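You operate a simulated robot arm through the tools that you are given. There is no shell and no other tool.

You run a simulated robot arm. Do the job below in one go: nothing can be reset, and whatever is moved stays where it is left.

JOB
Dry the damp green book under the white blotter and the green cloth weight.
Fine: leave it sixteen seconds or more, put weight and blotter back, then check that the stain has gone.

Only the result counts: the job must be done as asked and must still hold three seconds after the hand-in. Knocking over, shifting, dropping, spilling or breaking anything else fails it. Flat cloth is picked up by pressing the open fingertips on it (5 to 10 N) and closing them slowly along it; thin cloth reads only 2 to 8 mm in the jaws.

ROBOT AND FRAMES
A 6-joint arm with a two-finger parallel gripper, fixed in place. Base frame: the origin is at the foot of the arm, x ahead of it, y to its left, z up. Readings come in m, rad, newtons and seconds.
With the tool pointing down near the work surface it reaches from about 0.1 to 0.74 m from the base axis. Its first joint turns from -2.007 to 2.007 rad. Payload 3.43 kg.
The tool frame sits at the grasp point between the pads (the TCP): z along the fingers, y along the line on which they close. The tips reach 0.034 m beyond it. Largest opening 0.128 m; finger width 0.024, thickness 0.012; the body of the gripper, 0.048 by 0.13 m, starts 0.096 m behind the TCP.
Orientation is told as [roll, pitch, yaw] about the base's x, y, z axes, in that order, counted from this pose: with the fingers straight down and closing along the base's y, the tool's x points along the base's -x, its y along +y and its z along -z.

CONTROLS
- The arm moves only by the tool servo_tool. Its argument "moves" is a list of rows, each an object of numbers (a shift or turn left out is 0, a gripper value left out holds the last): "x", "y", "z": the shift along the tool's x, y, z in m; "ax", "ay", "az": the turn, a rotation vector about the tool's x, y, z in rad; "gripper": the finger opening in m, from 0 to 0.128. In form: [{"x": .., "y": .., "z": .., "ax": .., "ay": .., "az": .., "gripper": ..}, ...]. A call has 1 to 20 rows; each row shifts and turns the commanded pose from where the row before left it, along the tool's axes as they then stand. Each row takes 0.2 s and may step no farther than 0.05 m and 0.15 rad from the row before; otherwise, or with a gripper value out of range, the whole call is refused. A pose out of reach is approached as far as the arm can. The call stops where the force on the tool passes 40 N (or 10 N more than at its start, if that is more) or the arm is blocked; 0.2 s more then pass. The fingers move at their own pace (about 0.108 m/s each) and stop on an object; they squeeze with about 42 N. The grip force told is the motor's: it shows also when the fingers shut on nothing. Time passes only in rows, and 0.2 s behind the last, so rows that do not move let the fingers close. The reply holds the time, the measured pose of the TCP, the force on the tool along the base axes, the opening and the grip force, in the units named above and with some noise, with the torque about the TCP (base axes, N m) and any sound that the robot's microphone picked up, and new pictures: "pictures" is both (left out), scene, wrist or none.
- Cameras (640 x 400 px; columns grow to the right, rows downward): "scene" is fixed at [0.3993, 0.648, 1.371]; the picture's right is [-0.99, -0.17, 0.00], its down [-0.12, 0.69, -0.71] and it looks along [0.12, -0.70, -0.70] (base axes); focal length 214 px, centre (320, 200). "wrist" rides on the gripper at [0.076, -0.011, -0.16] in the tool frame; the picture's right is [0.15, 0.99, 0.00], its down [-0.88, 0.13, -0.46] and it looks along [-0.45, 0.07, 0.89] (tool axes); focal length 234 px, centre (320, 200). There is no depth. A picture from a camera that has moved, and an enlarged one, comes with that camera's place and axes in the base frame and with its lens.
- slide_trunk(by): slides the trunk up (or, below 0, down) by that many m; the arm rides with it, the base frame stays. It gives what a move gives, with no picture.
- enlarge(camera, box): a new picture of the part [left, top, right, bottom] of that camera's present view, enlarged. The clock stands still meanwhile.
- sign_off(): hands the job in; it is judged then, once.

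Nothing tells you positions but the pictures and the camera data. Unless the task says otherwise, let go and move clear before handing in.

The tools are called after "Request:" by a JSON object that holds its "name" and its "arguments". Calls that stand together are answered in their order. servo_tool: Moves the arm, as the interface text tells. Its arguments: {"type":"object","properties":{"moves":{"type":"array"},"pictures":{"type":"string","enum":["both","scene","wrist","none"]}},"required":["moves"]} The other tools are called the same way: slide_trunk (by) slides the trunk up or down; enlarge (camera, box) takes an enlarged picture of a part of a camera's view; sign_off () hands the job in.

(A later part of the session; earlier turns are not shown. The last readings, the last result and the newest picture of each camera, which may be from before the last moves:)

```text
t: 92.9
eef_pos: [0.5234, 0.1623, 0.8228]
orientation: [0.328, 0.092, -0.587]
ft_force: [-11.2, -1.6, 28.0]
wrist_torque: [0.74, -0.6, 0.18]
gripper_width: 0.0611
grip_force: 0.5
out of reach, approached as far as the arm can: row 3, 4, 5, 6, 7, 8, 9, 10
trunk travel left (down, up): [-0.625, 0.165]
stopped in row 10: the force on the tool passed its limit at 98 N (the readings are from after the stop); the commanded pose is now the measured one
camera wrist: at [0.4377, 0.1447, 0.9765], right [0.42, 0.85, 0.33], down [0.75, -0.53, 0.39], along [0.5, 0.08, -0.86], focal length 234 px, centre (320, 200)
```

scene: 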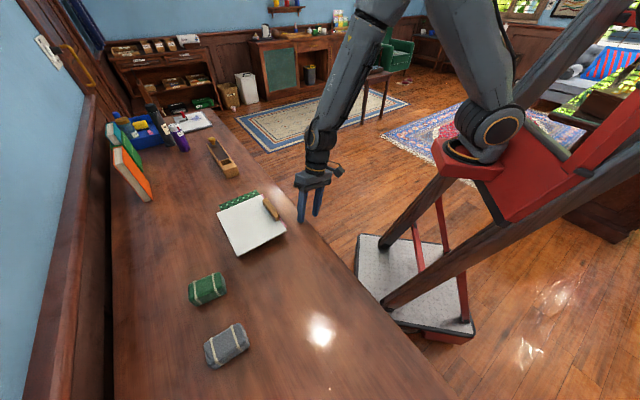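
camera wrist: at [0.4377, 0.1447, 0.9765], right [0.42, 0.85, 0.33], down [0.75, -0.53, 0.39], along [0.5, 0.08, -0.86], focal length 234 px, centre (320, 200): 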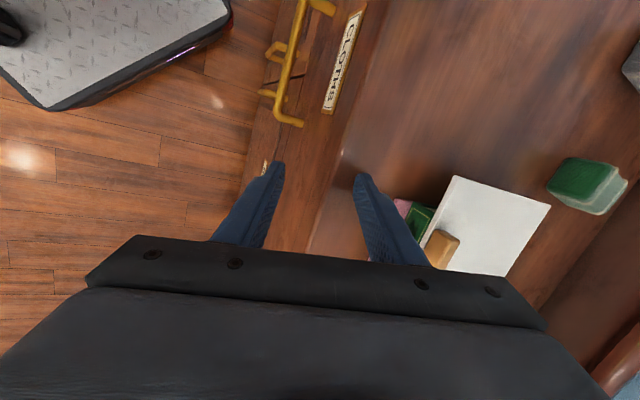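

The straightening went out of reach and drifted, and a finger touched the table edge. I'll check that nothing shifted before going on.

Request:
{"name": "enlarge", "arguments": {"camera": "scene", "box": [190, 150, 310, 270]}}

Request:
{"name": "enlarge", "arguments": {"camera": "scene", "box": [270, 150, 370, 250]}}

Request:
{"name": "enlarge", "arguments": {"camera": "scene", "box": [175, 255, 255, 325]}}

```text
3.33 times, centred on (250, 210) of scene
camera zoom: at [0.3993, 0.648, 1.371], right [-0.99, -0.17, 0.0], down [-0.12, 0.69, -0.71], along [0.12, -0.7, -0.7], focal length 715 px, centre (553, 167)
```

zoom: 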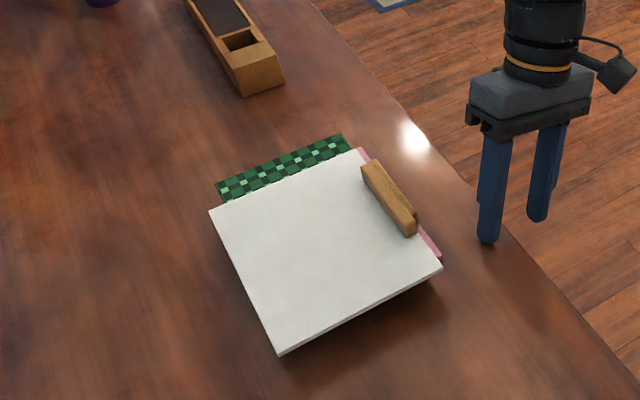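

```text
4.00 times, centred on (320, 200) of scene
camera zoom: at [0.3993, 0.648, 1.371], right [-0.99, -0.17, 0.0], down [-0.12, 0.69, -0.71], along [0.12, -0.7, -0.7], focal length 858 px, centre (320, 200)
```

zoom: 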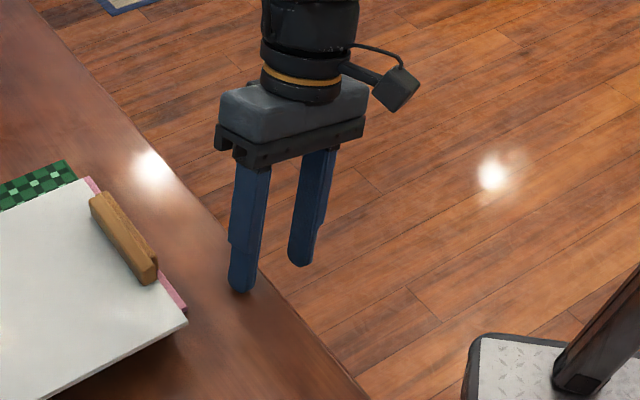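

```text
5.71 times, centred on (215, 290) of scene
camera zoom: at [0.3993, 0.648, 1.371], right [-0.99, -0.17, 0.0], down [-0.12, 0.69, -0.71], along [0.12, -0.7, -0.7], focal length 1226 px, centre (920, -314)
```

zoom: 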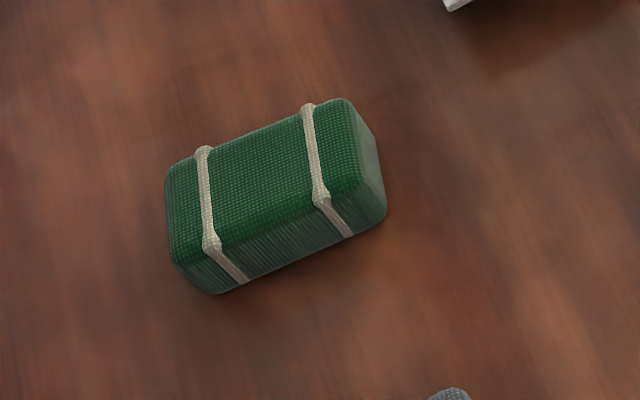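

Nothing moved: the blotter, book and weight are all exactly as before. I carefully back the finger off upward.

Request:
{"name": "servo_tool", "arguments": {"moves": [{"z": -0.015}, {"z": -0.02}, {"z": -0.03}, {"z": -0.03}, {"z": -0.03}, {}, {}]}}

```text
t: 94.5
eef_pos: [0.4813, 0.101, 0.8853]
orientation: [0.341, 0.087, -0.582]
ft_force: [-0.4, -0.2, -0.3]
wrist_torque: [-0.04, 0.01, 0.0]
gripper_width: 0.0602
grip_force: 0.1
out of reach, approached as far as the arm can: row 2, 3, 4, 5
trunk travel left (down, up): [-0.625, 0.165]
camera wrist: at [0.3939, 0.082, 1.0383], right [0.42, 0.84, 0.34], down [0.75, -0.53, 0.39], along [0.51, 0.09, -0.85], focal length 234 px, centre (320, 200)
```

scene: 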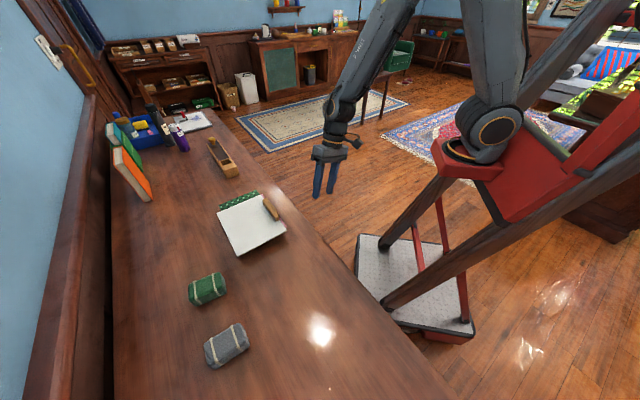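
wrist: 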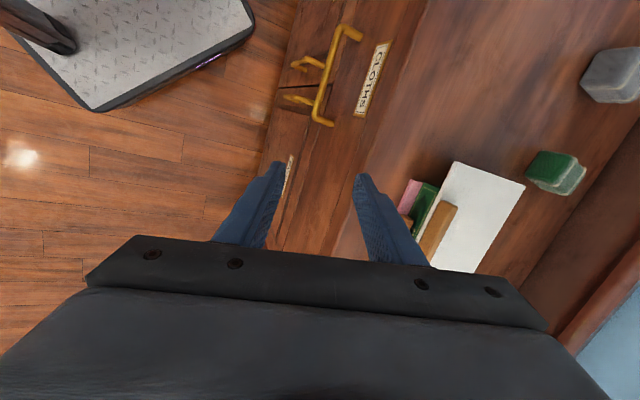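

Upward motion was partly blocked, so the arm seems caught against a joint limit with the tool tilted. I'll level the tool first, clear of the table here.

Request:
{"name": "servo_tool", "arguments": {"moves": [{"ax": 0.111, "ay": -0.029}, {}], "pictures": "none"}}

```text
t: 95.1
eef_pos: [0.4804, 0.1008, 0.8863]
orientation: [0.342, 0.085, -0.582]
ft_force: [-0.2, -0.9, -0.8]
wrist_torque: [-0.02, 0.05, -0.01]
gripper_width: 0.0599
grip_force: 0.1
out of reach, approached as far as the arm can: row 1
trunk travel left (down, up): [-0.625, 0.165]
```

The arm isn't responding here. I'll look at its wrist posture to understand the block.

Request:
{"name": "enlarge", "arguments": {"camera": "scene", "box": [290, 0, 530, 210]}}

```text
1.90 times, centred on (410, 105) of scene
camera zoom: at [0.3993, 0.648, 1.371], right [-0.99, -0.17, 0.0], down [-0.12, 0.69, -0.71], along [0.12, -0.7, -0.7], focal length 408 px, centre (149, 381)
```

zoom: 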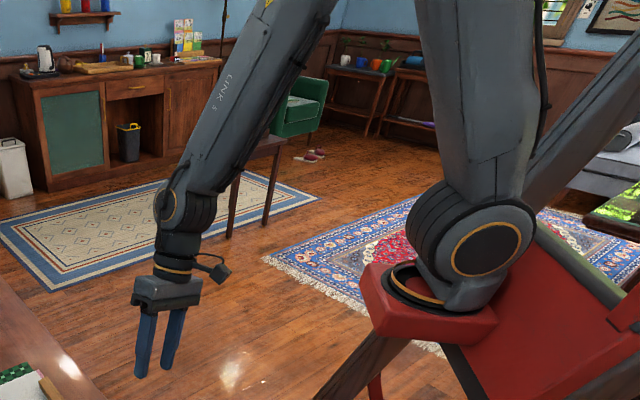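

The forearm has rolled over (its label side faces us now), so the wrist likely flipped near alignment during the tilted carry and a wrist joint is now at its limit. I'll turn yaw back the other way to free it.

Request:
{"name": "servo_tool", "arguments": {"moves": [{"az": -0.1}, {"az": -0.1}, {}], "pictures": "scene"}}

```text
t: 95.9
eef_pos: [0.4815, 0.1008, 0.8849]
orientation: [0.35, 0.019, -0.394]
ft_force: [-0.7, -0.1, -0.1]
wrist_torque: [-0.02, 0.0, 0.03]
gripper_width: 0.0602
grip_force: 0.0
trunk travel left (down, up): [-0.625, 0.165]
```

scene: 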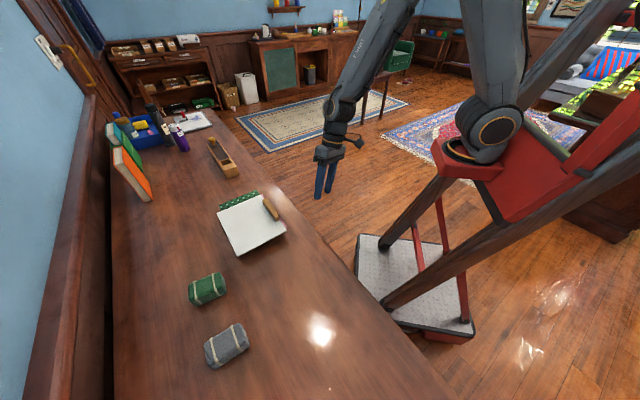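

It's free again, so that was the last-joint limit. I raise and level the tool while yawing further away from the limit.

Request:
{"name": "servo_tool", "arguments": {"moves": [{"az": -0.12, "z": -0.03}, {"az": -0.12, "z": -0.03}, {"az": -0.12, "z": -0.03}, {}], "pictures": "none"}}

```text
t: 96.9
eef_pos: [0.4702, 0.0714, 0.9709]
orientation: [0.335, -0.103, -0.054]
ft_force: [-0.6, -0.7, -0.7]
wrist_torque: [-0.01, 0.05, 0.05]
gripper_width: 0.06
grip_force: 0.0
trunk travel left (down, up): [-0.625, 0.165]
```

Request:
{"name": "servo_tool", "arguments": {"moves": [{"ax": 0.109, "ay": 0.034}, {"ax": 0.109, "ay": 0.034}, {"ax": 0.109, "ay": 0.034}, {}], "pictures": "scene"}}

Request:
{"name": "enlarge", "arguments": {"camera": "scene", "box": [290, 0, 530, 210]}}

```text
t: 97.9
eef_pos: [0.4707, 0.0666, 0.9709]
orientation: [0.172, -0.052, -0.037]
ft_force: [0.5, 0.2, 0.8]
wrist_torque: [0.01, -0.01, 0.03]
gripper_width: 0.0602
grip_force: 0.0
out of reach, approached as far as the arm can: row 2, 3
trunk travel left (down, up): [-0.625, 0.165]
```

scene: 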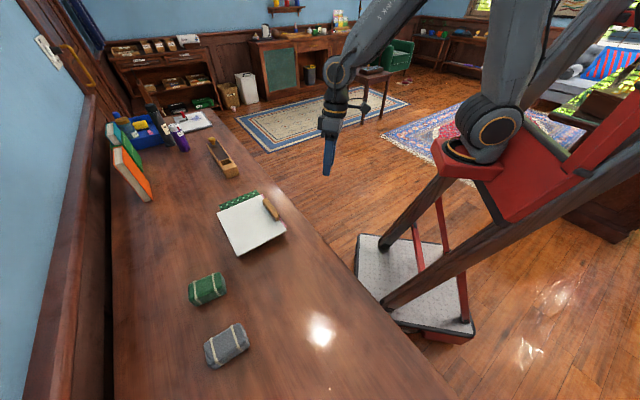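

```text
1.90 times, centred on (410, 105) of scene
camera zoom: at [0.3993, 0.648, 1.371], right [-0.99, -0.17, 0.0], down [-0.12, 0.69, -0.71], along [0.12, -0.7, -0.7], focal length 408 px, centre (149, 381)
```

zoom: 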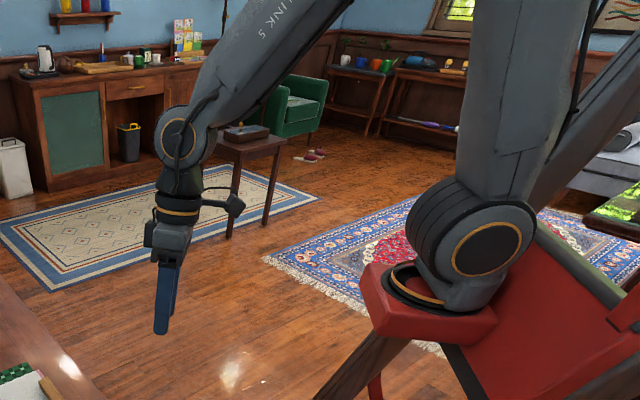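

The arm is indeed in the flipped wrist state and can't level the tool here. I'll undo it in free air: lean the tool to +y (away from the limit), swing it past the forearm line, and bring it back on the other side. First I lean and rise.

Request:
{"name": "servo_tool", "arguments": {"moves": [{"ax": -0.1}, {"ax": -0.1}, {"ax": -0.1}, {"z": -0.04}, {"z": -0.04}, {"z": -0.04}, {}], "pictures": "scene"}}

```text
t: 99.5
eef_pos: [0.464, 0.014, 1.0764]
orientation: [0.47, -0.054, -0.036]
ft_force: [-0.4, 0.1, 0.0]
wrist_torque: [-0.01, -0.01, 0.04]
gripper_width: 0.06
grip_force: 0.1
trunk travel left (down, up): [-0.625, 0.165]
```

scene: 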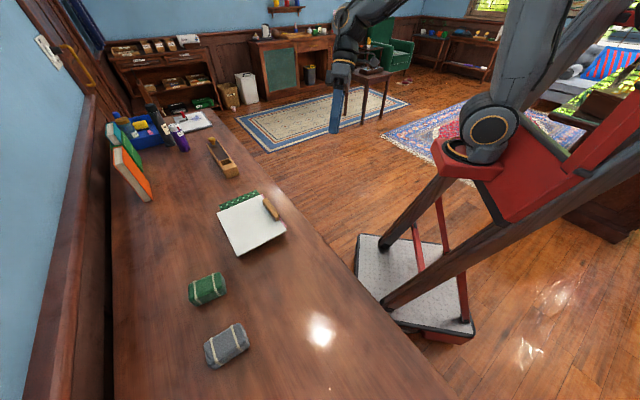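

Request:
{"name": "servo_tool", "arguments": {"moves": [{"ay": -0.12}, {"ay": -0.12}, {"ay": -0.12}, {"ay": -0.12}, {"ay": -0.12}, {}], "pictures": "scene"}}

Request:
{"name": "enlarge", "arguments": {"camera": "scene", "box": [290, 0, 530, 160]}}

```text
t: 100.9
eef_pos: [0.471, 0.0107, 1.0816]
orientation: [0.572, -0.576, -0.347]
ft_force: [-0.7, -0.7, 0.7]
wrist_torque: [0.0, 0.04, 0.03]
gripper_width: 0.0597
grip_force: 0.0
out of reach, approached as far as the arm can: row 5
trunk travel left (down, up): [-0.625, 0.165]
```

scene: 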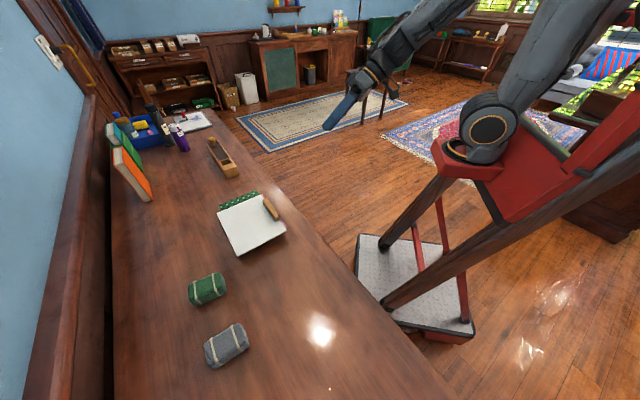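

```text
2.50 times, centred on (410, 80) of scene
camera zoom: at [0.3993, 0.648, 1.371], right [-0.99, -0.17, 0.0], down [-0.12, 0.69, -0.71], along [0.12, -0.7, -0.7], focal length 536 px, centre (95, 500)
```

zoom: 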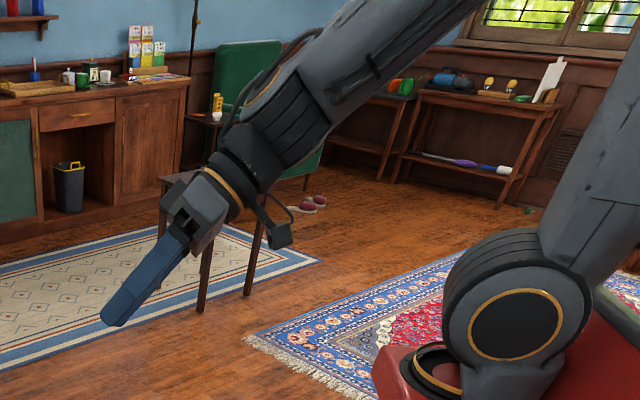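

It moves freely on this path. I continue outward a little, then swing the tool above the forearm line.

Request:
{"name": "servo_tool", "arguments": {"moves": [{"x": -0.0315, "z": 0.0246}, {"x": -0.0315, "z": 0.0246}, {"x": -0.0315, "z": 0.0246}, {"ay": -0.1}, {"ay": -0.1}, {"ay": -0.1}, {}], "pictures": "scene"}}

Request:
{"name": "enlarge", "arguments": {"camera": "scene", "box": [250, 0, 530, 180]}}

```text
t: 102.5
eef_pos: [0.5899, 0.0088, 1.0802]
orientation: [0.727, -0.818, -0.583]
ft_force: [0.0, 0.7, 0.8]
wrist_torque: [-0.06, -0.02, 0.03]
gripper_width: 0.0601
grip_force: 0.2
trunk travel left (down, up): [-0.625, 0.165]
```

scene: 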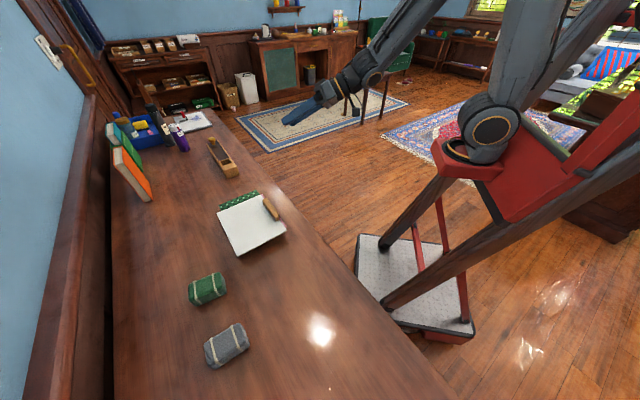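

```text
2.22 times, centred on (390, 90) of scene
camera zoom: at [0.3993, 0.648, 1.371], right [-0.99, -0.17, 0.0], down [-0.12, 0.69, -0.71], along [0.12, -0.7, -0.7], focal length 477 px, centre (164, 444)
```

zoom: 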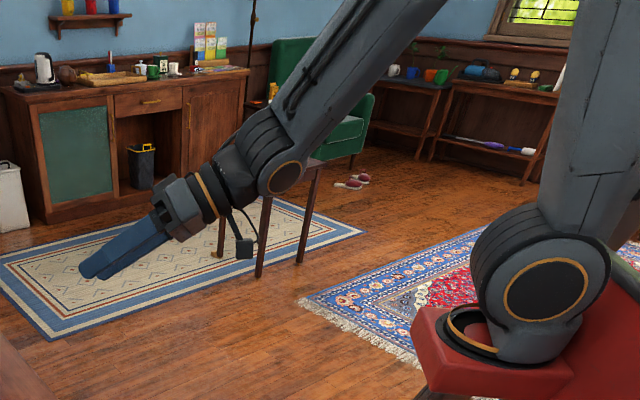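

The original side of the wrist joint (orange ring) now faces the camera and the tool is above the forearm line. I bring it into the arm's vertical plane.

Request:
{"name": "servo_tool", "arguments": {"moves": [{"ay": -0.086}, {"ay": -0.086}, {"ax": 0.095}, {"ax": 0.095}, {}], "pictures": "scene"}}

Request:
{"name": "enlarge", "arguments": {"camera": "scene", "box": [250, 0, 530, 180]}}

```text
t: 103.7
eef_pos: [0.5904, 0.0089, 1.0806]
orientation: [0.686, -0.94, -0.78]
ft_force: [0.3, -1.0, 0.7]
wrist_torque: [0.01, 0.03, 0.02]
gripper_width: 0.06
grip_force: 0.1
trunk travel left (down, up): [-0.625, 0.165]
```

scene: 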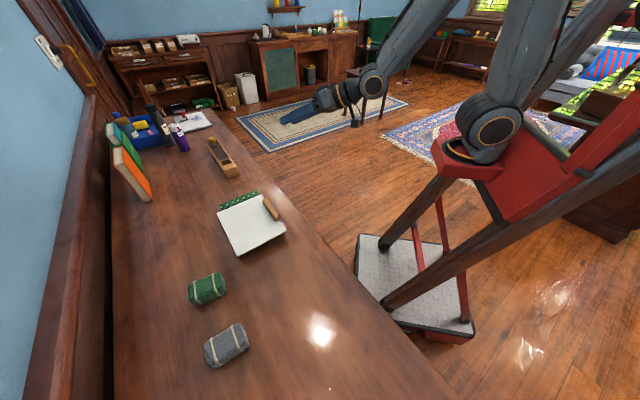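

```text
2.22 times, centred on (390, 90) of scene
camera zoom: at [0.3993, 0.648, 1.371], right [-0.99, -0.17, 0.0], down [-0.12, 0.69, -0.71], along [0.12, -0.7, -0.7], focal length 477 px, centre (164, 444)
```

zoom: 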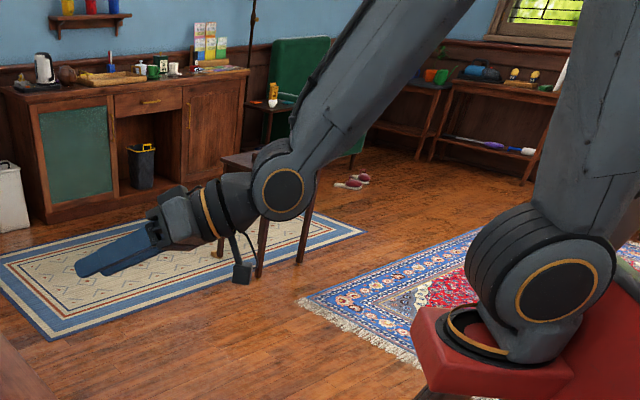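

The wrist is now unfolded in plane with the tool bent upward. I rotate it down through the forearm line in that plane.

Request:
{"name": "servo_tool", "arguments": {"moves": [{"ax": 0.0633, "ay": 0.135}, {"ax": 0.0633, "ay": 0.135}, {"ax": 0.0633, "ay": 0.135}, {"ax": 0.0633, "ay": 0.135}, {}], "pictures": "scene"}}

Request:
{"name": "enlarge", "arguments": {"camera": "scene", "box": [250, 0, 530, 180]}}

```text
t: 104.9
eef_pos: [0.5908, 0.0093, 1.0806]
orientation: [0.223, -0.451, -0.473]
ft_force: [-0.3, 0.5, -0.2]
wrist_torque: [0.03, -0.02, 0.02]
gripper_width: 0.0602
grip_force: 0.1
trunk travel left (down, up): [-0.625, 0.165]
```

scene: 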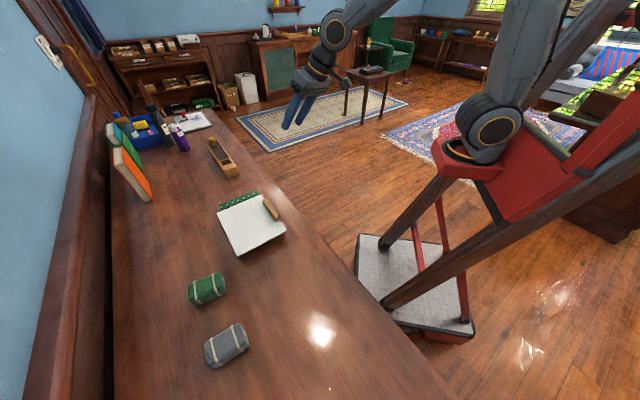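

```text
2.22 times, centred on (390, 90) of scene
camera zoom: at [0.3993, 0.648, 1.371], right [-0.99, -0.17, 0.0], down [-0.12, 0.69, -0.71], along [0.12, -0.7, -0.7], focal length 477 px, centre (164, 444)
```

zoom: 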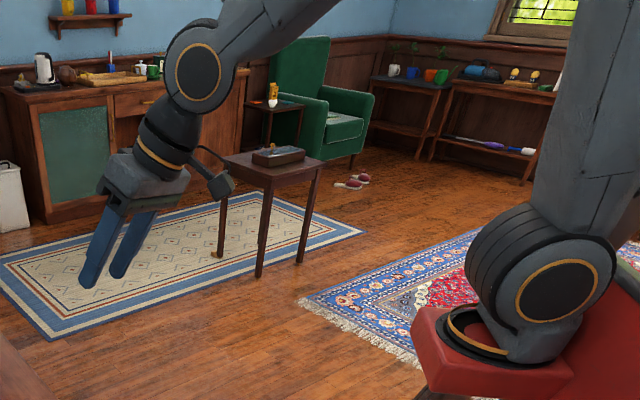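

The wrist is back in its original configuration. I finish levelling the tool.

Request:
{"name": "servo_tool", "arguments": {"moves": [{"ax": 0.0528, "ay": 0.1134}, {"ax": 0.0528, "ay": 0.1134}, {"ax": 0.0528, "ay": 0.1134}, {"ax": 0.0528, "ay": 0.1134}, {}], "pictures": "none"}}

```text
t: 106.1
eef_pos: [0.5914, 0.0092, 1.0812]
orientation: [-0.003, 0.0, -0.422]
ft_force: [-0.4, -0.5, -0.3]
wrist_torque: [-0.04, 0.02, -0.01]
gripper_width: 0.0599
grip_force: 0.0
trunk travel left (down, up): [-0.625, 0.165]
```

Request:
{"name": "servo_tool", "arguments": {"moves": [{"az": 0.121}, {"az": 0.121}, {"az": 0.121}, {"x": 0.0206, "y": 0.0335}, {"x": 0.0206, "y": 0.0335}, {"x": 0.0206, "y": 0.0335}, {"x": 0.0206, "y": 0.0335}, {"x": 0.0206, "y": 0.0335}, {"z": 0.04}, {"z": 0.04}, {}, {}]}}

Request:
{"name": "enlarge", "arguments": {"camera": "wrist", "box": [240, 60, 480, 260]}}

Request:
{"name": "enlarge", "arguments": {"camera": "scene", "box": [190, 150, 310, 270]}}

```text
t: 108.7
eef_pos: [0.6366, 0.2013, 0.9983]
orientation: [-0.003, -0.002, -0.785]
ft_force: [0.4, 0.8, 0.7]
wrist_torque: [0.03, 0.03, 0.03]
gripper_width: 0.0601
grip_force: 0.1
trunk travel left (down, up): [-0.625, 0.165]
camera wrist: at [0.575, 0.2473, 1.1577], right [0.6, 0.8, 0.0], down [0.72, -0.53, 0.46], along [0.37, -0.27, -0.89], focal length 234 px, centre (320, 200)
```

scene: 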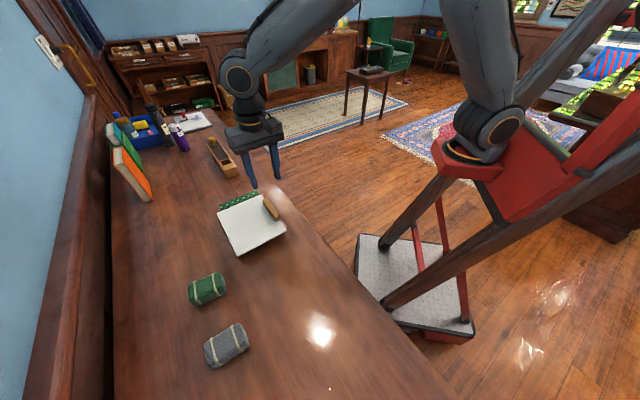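
wrist: 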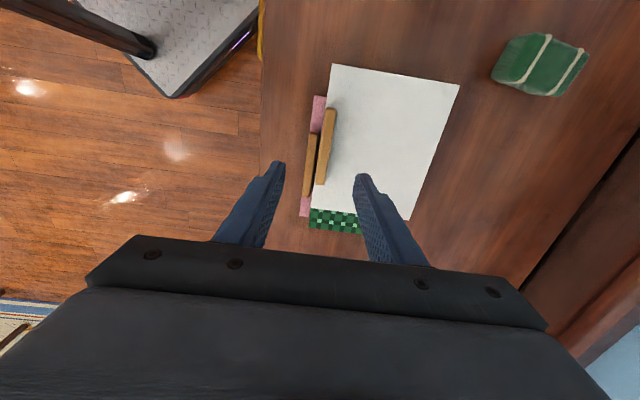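

```text
2.00 times, centred on (360, 160) of wrist
camera zoom: at [0.575, 0.2473, 1.1577], right [0.6, 0.8, 0.0], down [0.72, -0.53, 0.46], along [0.37, -0.27, -0.89], focal length 468 px, centre (240, 280)
```

zoom: 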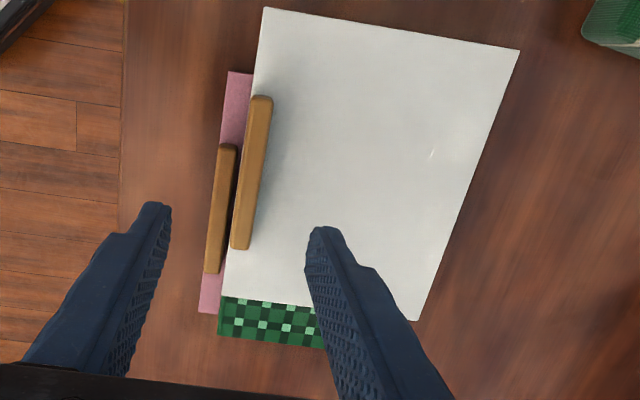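

```text
3.33 times, centred on (250, 210) of scene
camera zoom: at [0.3993, 0.648, 1.371], right [-0.99, -0.17, 0.0], down [-0.12, 0.69, -0.71], along [0.12, -0.7, -0.7], focal length 715 px, centre (553, 167)
```

zoom: 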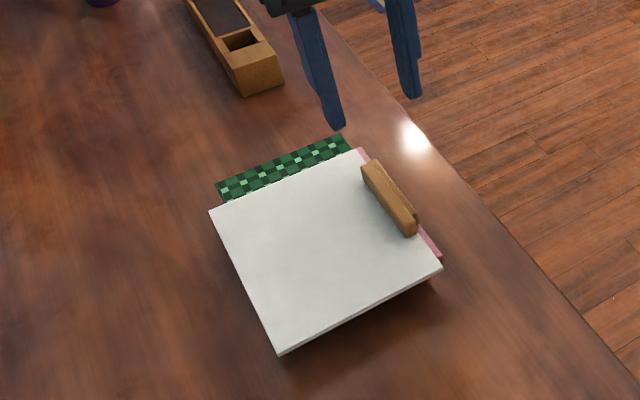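

I'm over the blotter; its grip centre is about (0.644, 0.2055). I correct 8 mm sideways and lower.

Request:
{"name": "servo_tool", "arguments": {"moves": [{"x": -0.002, "y": 0.008, "az": -0.013}, {"z": 0.04}, {"z": 0.035}, {"z": 0.025}, {"z": 0.01}, {}]}}

Request:
{"name": "enlarge", "arguments": {"camera": "wrist", "box": [230, 80, 430, 260]}}

```text
t: 110.1
eef_pos: [0.6436, 0.2049, 0.8899]
orientation: [-0.003, -0.003, -0.773]
ft_force: [0.3, 0.5, 0.3]
wrist_torque: [-0.01, 0.05, 0.0]
gripper_width: 0.06
grip_force: 0.0
trunk travel left (down, up): [-0.625, 0.165]
camera wrist: at [0.5813, 0.2504, 1.0483], right [0.59, 0.81, 0.0], down [0.72, -0.52, 0.46], along [0.37, -0.27, -0.89], focal length 234 px, centre (320, 200)
```

scene: 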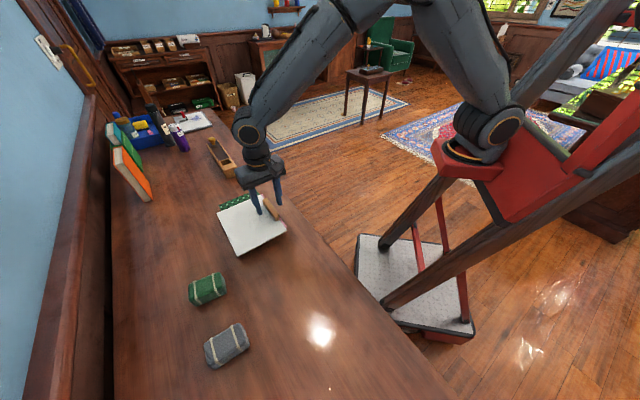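
wrist: 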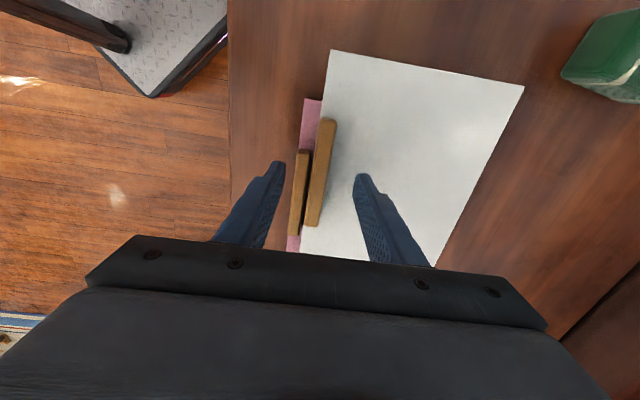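

```text
2.22 times, centred on (330, 170) of wrist
camera zoom: at [0.5813, 0.2504, 1.0483], right [0.59, 0.81, 0.0], down [0.72, -0.52, 0.46], along [0.37, -0.27, -0.89], focal length 520 px, centre (298, 267)
```

zoom: 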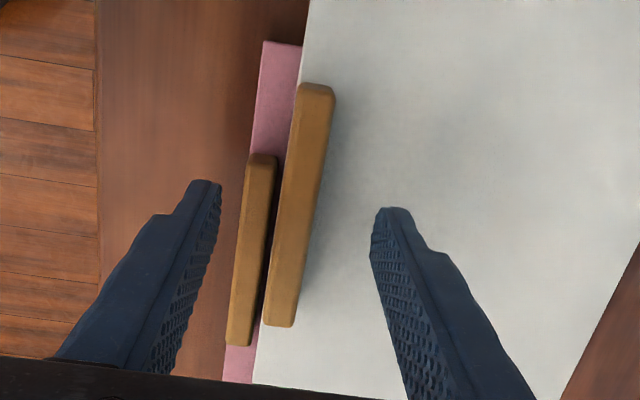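

Well centred. Lowering to feel the board.

Request:
{"name": "servo_tool", "arguments": {"moves": [{"z": 0.006}, {"z": 0.005}, {}], "pictures": "none"}}

Request:
{"name": "servo_tool", "arguments": {"moves": [{"z": 0.0015}, {}], "pictures": "none"}}

Request:
{"name": "servo_tool", "arguments": {"moves": [{"z": 0.001}, {}], "pictures": "none"}}

```text
t: 110.9
eef_pos: [0.6422, 0.2043, 0.878]
orientation: [-0.001, -0.003, -0.771]
ft_force: [-0.5, 0.1, -0.3]
wrist_torque: [-0.01, -0.01, -0.02]
gripper_width: 0.06
grip_force: 0.1
trunk travel left (down, up): [-0.625, 0.165]
```

```text
t: 111.5
eef_pos: [0.6432, 0.204, 0.8782]
orientation: [-0.001, -0.002, -0.772]
ft_force: [-0.4, 0.6, 0.0]
wrist_torque: [-0.01, 0.01, 0.0]
gripper_width: 0.06
grip_force: 0.1
trunk travel left (down, up): [-0.625, 0.165]
```

```text
t: 112.1
eef_pos: [0.6432, 0.2056, 0.8757]
orientation: [-0.003, 0.0, -0.772]
ft_force: [0.2, -0.3, 0.2]
wrist_torque: [0.0, -0.04, 0.03]
gripper_width: 0.0599
grip_force: 0.2
trunk travel left (down, up): [-0.625, 0.165]
```

Request:
{"name": "servo_tool", "arguments": {"moves": [{"z": 0.0008}, {}], "pictures": "none"}}

Request:
{"name": "servo_tool", "arguments": {"moves": [{"z": 0.0008}, {}], "pictures": "none"}}

```text
t: 112.7
eef_pos: [0.6433, 0.2044, 0.8747]
orientation: [-0.001, -0.001, -0.771]
ft_force: [-1.1, 0.6, 4.6]
wrist_torque: [0.17, -0.12, 0.08]
gripper_width: 0.0602
grip_force: 0.0
trunk travel left (down, up): [-0.625, 0.165]
```

```text
t: 113.3
eef_pos: [0.6427, 0.2046, 0.8743]
orientation: [0.0, -0.002, -0.773]
ft_force: [-0.7, 0.8, 13.9]
wrist_torque: [0.35, -0.34, 0.0]
gripper_width: 0.0596
grip_force: 0.0
trunk travel left (down, up): [-0.625, 0.165]
```

Contact felt. I back off slightly, close, and lift gently.

Request:
{"name": "servo_tool", "arguments": {"moves": [{"z": -0.0017}, {"gripper": 0.04}, {"gripper": 0.03}, {"gripper": 0.02}, {"gripper": 0.01}, {"gripper": 0.0}, {}, {}], "pictures": "none"}}

Request:
{"name": "servo_tool", "arguments": {"moves": [{"z": -0.003}, {"z": -0.004}, {"z": -0.006}, {"z": -0.008}, {"z": -0.01}, {}]}}

Request:
{"name": "enlarge", "arguments": {"camera": "scene", "box": [190, 150, 310, 270]}}

```text
t: 115.1
eef_pos: [0.643, 0.205, 0.8761]
orientation: [-0.003, -0.001, -0.771]
ft_force: [0.2, 1.0, 0.2]
wrist_torque: [0.05, 0.02, 0.06]
gripper_width: 0.0131
grip_force: 41.5
trunk travel left (down, up): [-0.625, 0.165]
```

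```text
t: 116.5
eef_pos: [0.6426, 0.2051, 0.9079]
orientation: [-0.002, 0.002, -0.771]
ft_force: [-0.1, 0.5, -1.9]
wrist_torque: [-0.06, 0.04, -0.01]
gripper_width: 0.013
grip_force: 42.1
trunk travel left (down, up): [-0.625, 0.165]
camera wrist: at [0.5813, 0.2496, 1.0661], right [0.59, 0.81, 0.0], down [0.72, -0.52, 0.46], along [0.37, -0.27, -0.89], focal length 234 px, centre (320, 200)
```

scene: 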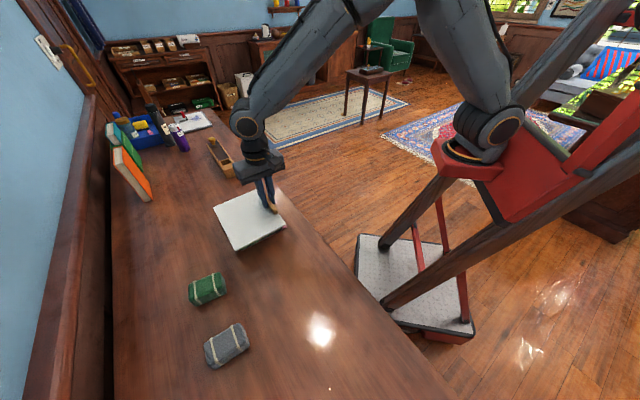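
wrist: 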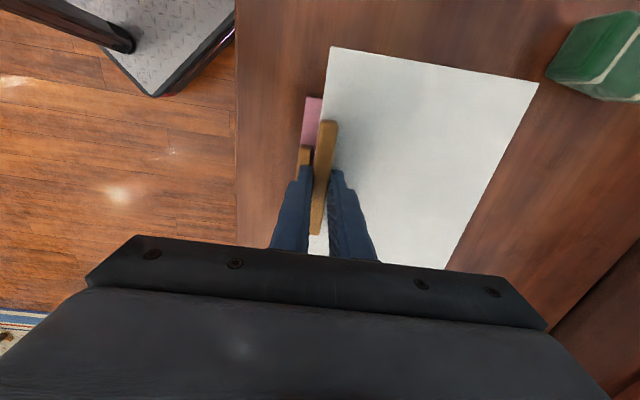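

```text
3.33 times, centred on (250, 210) of scene
camera zoom: at [0.3993, 0.648, 1.371], right [-0.99, -0.17, 0.0], down [-0.12, 0.69, -0.71], along [0.12, -0.7, -0.7], focal length 715 px, centre (553, 167)
```

zoom: 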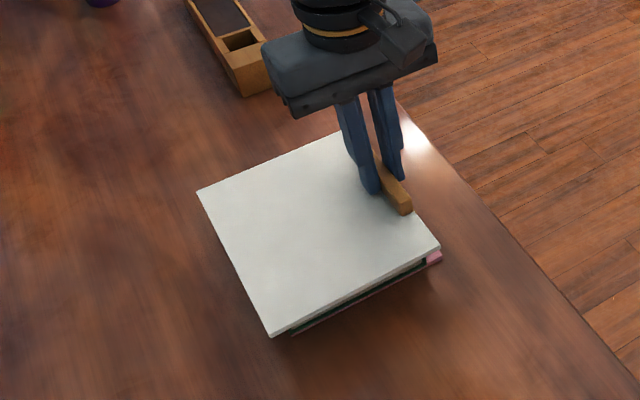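

The blotter is held again. I carry it back to its original place over the table.

Request:
{"name": "servo_tool", "arguments": {"moves": [{"z": -0.02}, {"z": -0.025}, {"x": 0.02864, "y": -0.0012}, {"x": 0.02864, "y": -0.0012}, {"x": 0.02864, "y": -0.0012}, {"x": 0.02864, "y": -0.0012}, {"x": 0.02864, "y": -0.0012}, {"x": 0.02864, "y": -0.0012}, {"x": 0.02864, "y": -0.0012}, {"x": 0.02864, "y": -0.0012}, {"az": -0.046}, {"az": -0.046}, {}, {}]}}

Request:
{"name": "enlarge", "arguments": {"camera": "scene", "box": [200, 170, 350, 350]}}

```text
t: 119.5
eef_pos: [0.4727, 0.3574, 0.9525]
orientation: [-0.003, -0.001, -0.679]
ft_force: [0.7, -0.2, -0.7]
wrist_torque: [-0.03, 0.03, -0.01]
gripper_width: 0.0129
grip_force: 41.6
trunk travel left (down, up): [-0.625, 0.165]
camera wrist: at [0.4064, 0.3968, 1.111], right [0.51, 0.86, 0.0], down [0.77, -0.45, 0.46], along [0.39, -0.23, -0.89], focal length 234 px, centre (320, 200)
```

scene: 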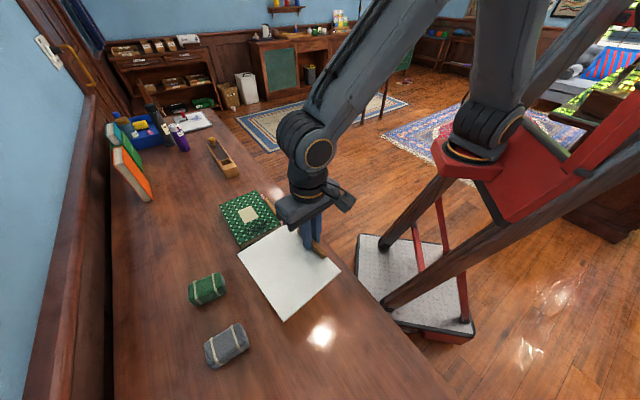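
wrist: 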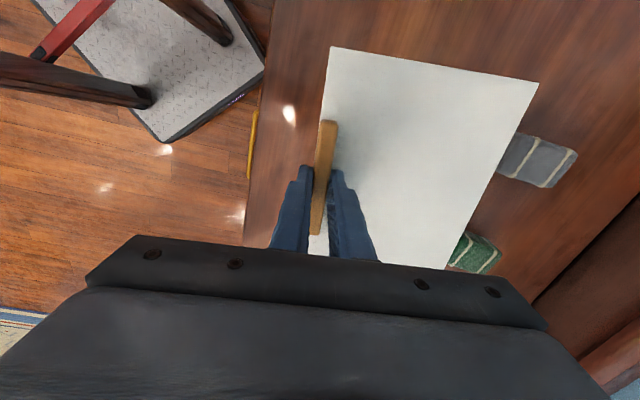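

```text
2.22 times, centred on (275, 260) of scene
camera zoom: at [0.3993, 0.648, 1.371], right [-0.99, -0.17, 0.0], down [-0.12, 0.69, -0.71], along [0.12, -0.7, -0.7], focal length 477 px, centre (420, 67)
```

zoom: 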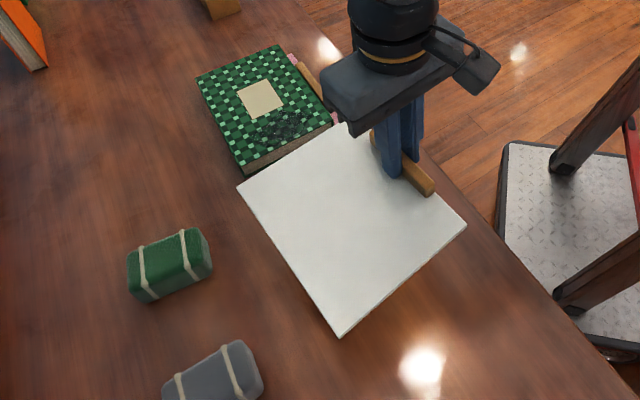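

The book is visible again, so I'll check the stain before setting the blotter down.

Request:
{"name": "enlarge", "arguments": {"camera": "scene", "box": [210, 180, 295, 255]}}

```text
5.33 times, centred on (252, 218) of scene
camera zoom: at [0.3993, 0.648, 1.371], right [-0.99, -0.17, 0.0], down [-0.12, 0.69, -0.71], along [0.12, -0.7, -0.7], focal length 1144 px, centre (680, 107)
```

zoom: 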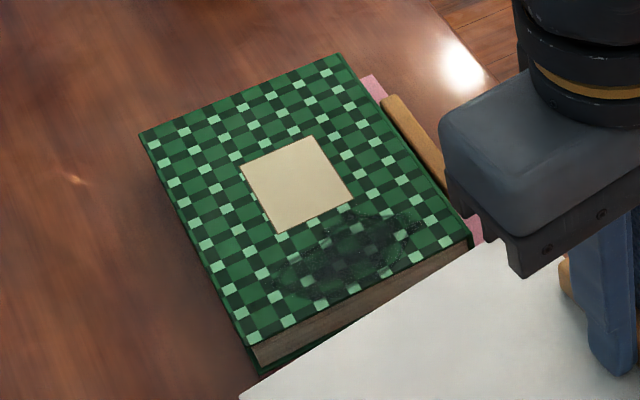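

The stain is still visible. I'll compare with the same crop as at the start to see whether it has faded.

Request:
{"name": "enlarge", "arguments": {"camera": "scene", "box": [180, 180, 290, 300]}}

Request:
{"name": "enlarge", "arguments": {"camera": "scene", "box": [230, 205, 270, 240]}}

```text
3.33 times, centred on (235, 240) of scene
camera zoom: at [0.3993, 0.648, 1.371], right [-0.99, -0.17, 0.0], down [-0.12, 0.69, -0.71], along [0.12, -0.7, -0.7], focal length 715 px, centre (603, 67)
```

zoom: 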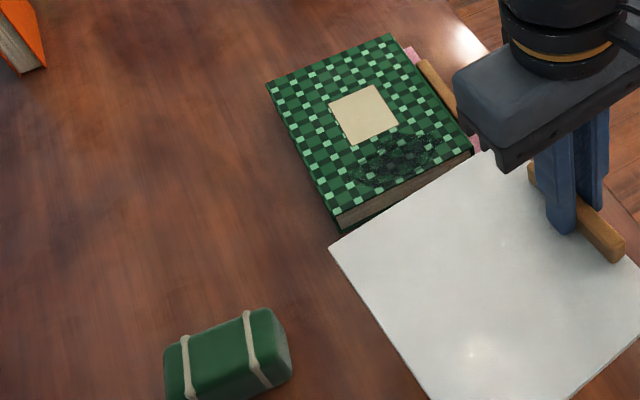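

```text
11.43 times, centred on (250, 222) of scene
camera zoom: at [0.3993, 0.648, 1.371], right [-0.99, -0.17, 0.0], down [-0.12, 0.69, -0.71], along [0.12, -0.7, -0.7], focal length 2451 px, centre (1120, -57)
```

zoom: 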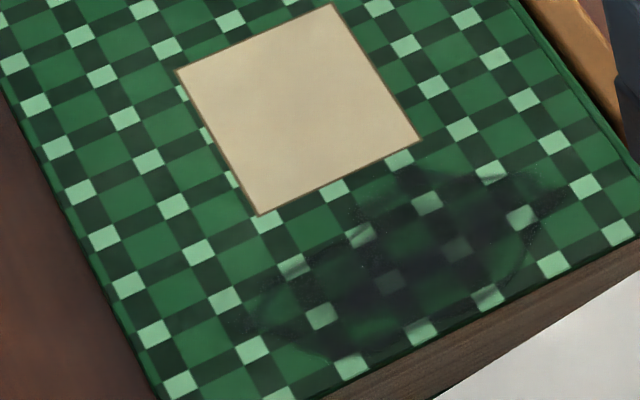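

The stain has not gone, only perhaps faded a little. So it needs another, longer session with blotter and weight centred right on it (stain centre about (0.6625, 0.271)). I still hold the blotter, so I take it straight back.

Request:
{"name": "servo_tool", "arguments": {"moves": [{"x": -0.02841, "y": -0.00283}, {"x": -0.02841, "y": -0.00283}, {"x": -0.02841, "y": -0.00283}, {"x": -0.02841, "y": -0.00283}, {"x": -0.02841, "y": -0.00283}, {"x": -0.02841, "y": -0.00283}, {"x": -0.02841, "y": -0.00283}, {"az": 0.053}, {"az": 0.053}, {}, {"z": 0.03}, {"z": 0.02}, {"z": 0.012}, {"z": 0.006}, {}]}}

Request:
{"name": "enlarge", "arguments": {"camera": "scene", "box": [190, 150, 310, 270]}}

```text
t: 122.7
eef_pos: [0.6139, 0.2168, 0.884]
orientation: [-0.002, -0.001, -0.786]
ft_force: [0.1, -0.2, -1.6]
wrist_torque: [-0.06, 0.07, 0.0]
gripper_width: 0.0131
grip_force: 42.9
trunk travel left (down, up): [-0.625, 0.165]
camera wrist: at [0.5532, 0.2632, 1.0432], right [0.6, 0.8, 0.0], down [0.71, -0.53, 0.46], along [0.37, -0.27, -0.89], focal length 234 px, centre (320, 200)
```

scene: 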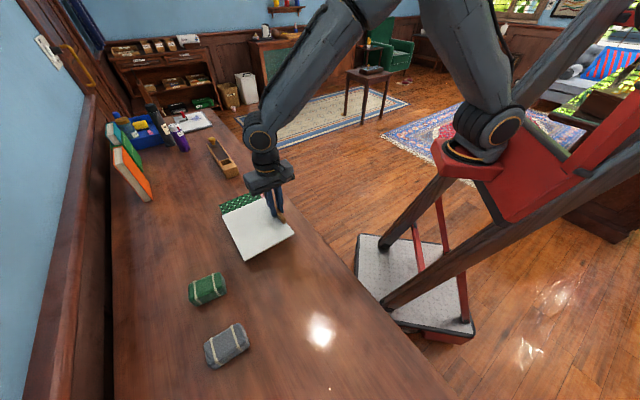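
wrist: 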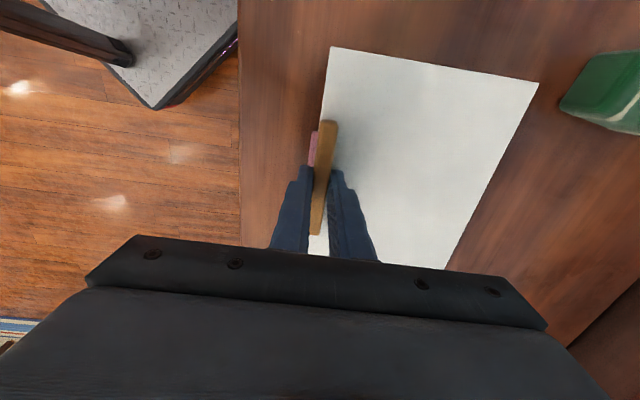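

```text
3.33 times, centred on (250, 210) of scene
camera zoom: at [0.3993, 0.648, 1.371], right [-0.99, -0.17, 0.0], down [-0.12, 0.69, -0.71], along [0.12, -0.7, -0.7], focal length 715 px, centre (553, 167)
```

zoom: 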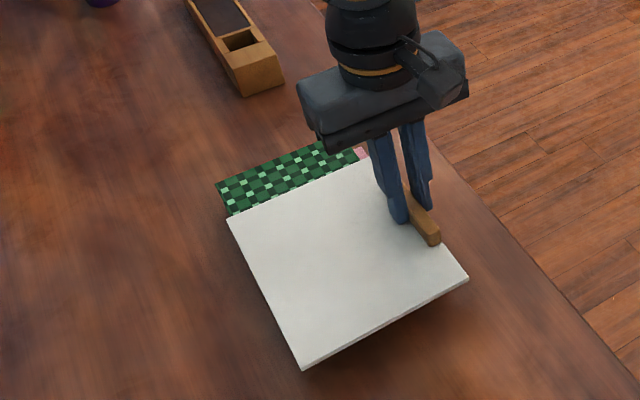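

Request:
{"name": "servo_tool", "arguments": {"moves": [{"z": 0.004}, {"z": 0.002}, {}], "pictures": "none"}}

Request:
{"name": "servo_tool", "arguments": {"moves": [{"z": 0.001}, {}], "pictures": "none"}}

Request:
{"name": "servo_tool", "arguments": {"moves": [{"z": 0.001}, {}], "pictures": "none"}}

```text
t: 123.5
eef_pos: [0.6148, 0.2162, 0.8777]
orientation: [-0.002, -0.001, -0.786]
ft_force: [-0.2, -0.9, -0.3]
wrist_torque: [-0.04, 0.07, 0.0]
gripper_width: 0.0131
grip_force: 41.9
trunk travel left (down, up): [-0.625, 0.165]
```

```text
t: 124.1
eef_pos: [0.6159, 0.2166, 0.8776]
orientation: [-0.004, -0.003, -0.787]
ft_force: [0.7, -0.2, -1.2]
wrist_torque: [-0.1, 0.06, 0.0]
gripper_width: 0.0131
grip_force: 42.0
trunk travel left (down, up): [-0.625, 0.165]
```

```text
t: 124.7
eef_pos: [0.6151, 0.2168, 0.8754]
orientation: [-0.002, -0.001, -0.785]
ft_force: [0.0, -1.1, 0.1]
wrist_torque: [0.09, -0.02, 0.0]
gripper_width: 0.0131
grip_force: 41.6
trunk travel left (down, up): [-0.625, 0.165]
```

Just touching. I press half a millimetre more, then release and rise.

Request:
{"name": "servo_tool", "arguments": {"moves": [{"z": 0.0005}, {}], "pictures": "none"}}

Request:
{"name": "servo_tool", "arguments": {"moves": [{"gripper": 0.018}, {"gripper": 0.025}, {"gripper": 0.04}, {}, {"z": -0.01}, {"z": -0.03}, {"z": -0.04}, {"z": -0.04}, {"z": -0.03}, {}]}}

Request:
{"name": "enlarge", "arguments": {"camera": "scene", "box": [190, 150, 310, 270]}}

Request:
{"name": "enlarge", "arguments": {"camera": "wrist", "box": [240, 40, 500, 260]}}

```text
t: 125.3
eef_pos: [0.6157, 0.2173, 0.8775]
orientation: [0.0, -0.002, -0.784]
ft_force: [0.9, 0.4, 2.8]
wrist_torque: [0.07, -0.02, 0.04]
gripper_width: 0.0129
grip_force: 41.9
trunk travel left (down, up): [-0.625, 0.165]
```

```text
t: 127.5
eef_pos: [0.6149, 0.2177, 1.0261]
orientation: [0.0, -0.002, -0.785]
ft_force: [-1.2, -0.7, -0.2]
wrist_torque: [0.01, 0.01, -0.01]
gripper_width: 0.0397
grip_force: 0.1
trunk travel left (down, up): [-0.625, 0.165]
camera wrist: at [0.554, 0.2638, 1.1847], right [0.6, 0.8, 0.0], down [0.71, -0.53, 0.46], along [0.37, -0.27, -0.89], focal length 234 px, centre (320, 200)
```

scene: 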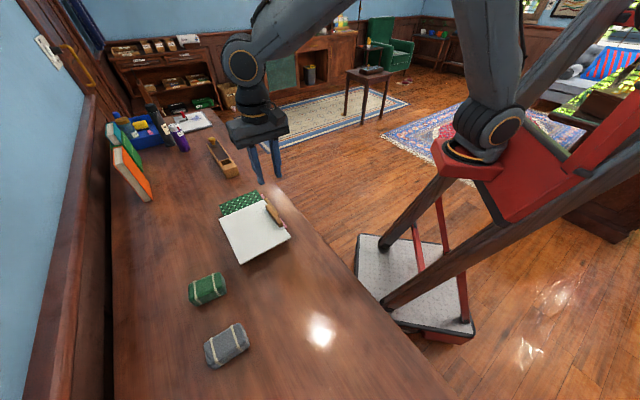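
wrist: 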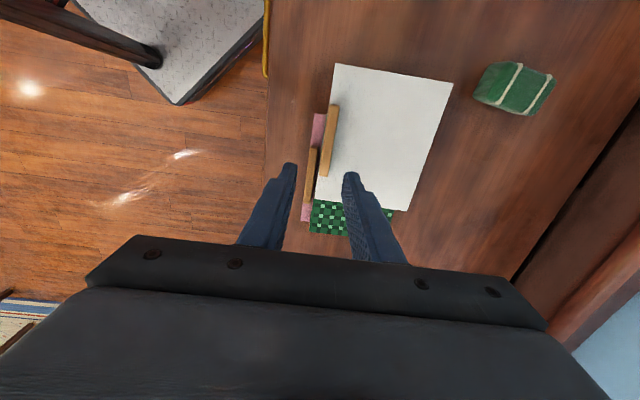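

```text
3.33 times, centred on (250, 210) of scene
camera zoom: at [0.3993, 0.648, 1.371], right [-0.99, -0.17, 0.0], down [-0.12, 0.69, -0.71], along [0.12, -0.7, -0.7], focal length 715 px, centre (553, 167)
```

zoom: 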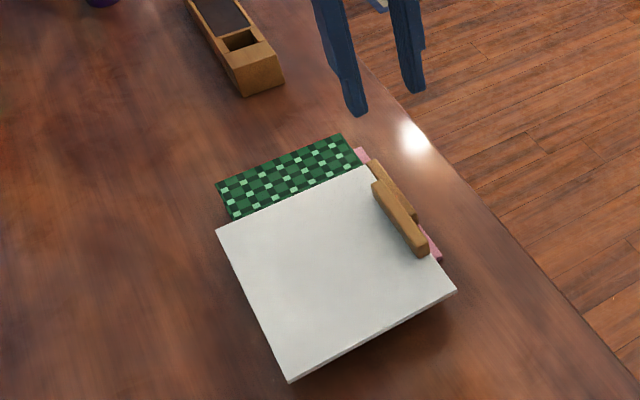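

```text
1.82 times, centred on (370, 150) of wrist
camera zoom: at [0.554, 0.2638, 1.1847], right [0.6, 0.8, 0.0], down [0.71, -0.53, 0.46], along [0.37, -0.27, -0.89], focal length 426 px, centre (229, 291)
```

zoom: 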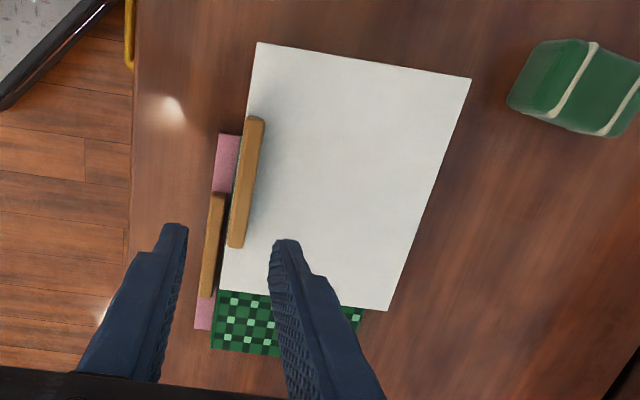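

The blotter lies over the stain again, its centre within about 15 mm of the stain's. Releasing near the board drags it about 14 mm, so I'll open less next time. Now the weight, with a smaller tilt and the tool kept in the arm's plane to avoid another wrist flip.

Request:
{"name": "servo_tool", "arguments": {"moves": [{"x": 0.027, "y": 0.0236}, {"x": 0.027, "y": 0.0236}, {"x": 0.027, "y": 0.0236}, {"x": 0.027, "y": 0.0236}, {"x": 0.027, "y": 0.0236, "gripper": 0.1}, {"az": -0.1375}, {"az": -0.1375}, {"az": -0.1375}, {"az": -0.1375}, {"az": -0.1375}, {"az": -0.1375}, {"az": -0.1375}, {"az": -0.1375}, {"az": -0.1375}, {"az": -0.1375}, {}], "pictures": "none"}}

Request:
{"name": "servo_tool", "arguments": {"moves": [{"ay": -0.116}, {"ay": -0.116}, {"ay": -0.116}, {"ay": -0.116}, {"ay": -0.116}, {}]}}

Request:
{"name": "enlarge", "arguments": {"camera": "wrist", "box": [270, 90, 370, 190]}}

```text
t: 130.9
eef_pos: [0.6037, 0.3961, 1.0238]
orientation: [-0.002, 0.003, 0.591]
ft_force: [-1.0, 0.8, 0.3]
wrist_torque: [0.0, 0.0, -0.01]
gripper_width: 0.0998
grip_force: 0.0
trunk travel left (down, up): [-0.625, 0.165]
```

```text
t: 132.3
eef_pos: [0.6041, 0.3956, 1.0263]
orientation: [-0.002, -0.58, 0.591]
ft_force: [-0.1, 0.4, 0.7]
wrist_torque: [0.02, 0.0, -0.01]
gripper_width: 0.0999
grip_force: 0.1
trunk travel left (down, up): [-0.625, 0.165]
camera wrist: at [0.4838, 0.3032, 1.1167], right [-0.65, 0.75, -0.08], down [0.33, 0.38, 0.86], along [0.68, 0.54, -0.5], focal length 234 px, centre (320, 200)
```

scene: 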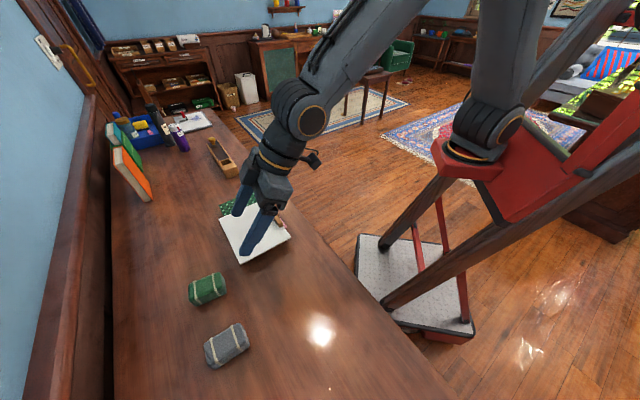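
wrist: 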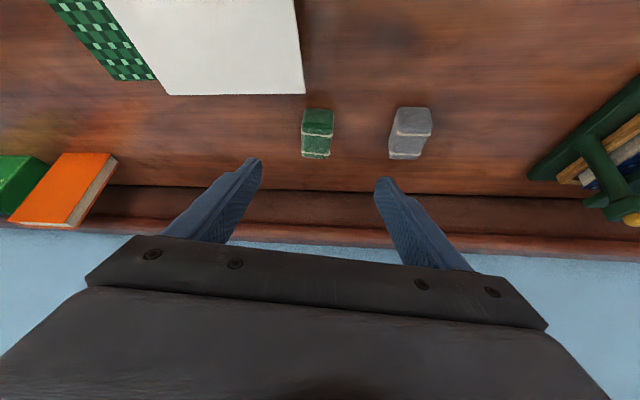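

```text
4.00 times, centred on (320, 140) of wrist
camera zoom: at [0.4838, 0.3032, 1.1167], right [-0.65, 0.75, -0.08], down [0.33, 0.38, 0.86], along [0.68, 0.54, -0.5], focal length 937 px, centre (320, 440)
```

zoom: 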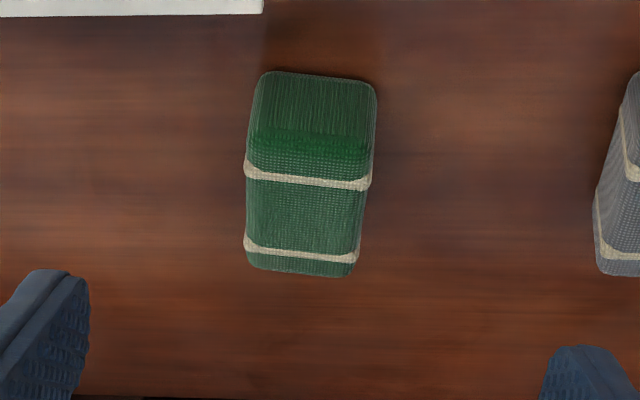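

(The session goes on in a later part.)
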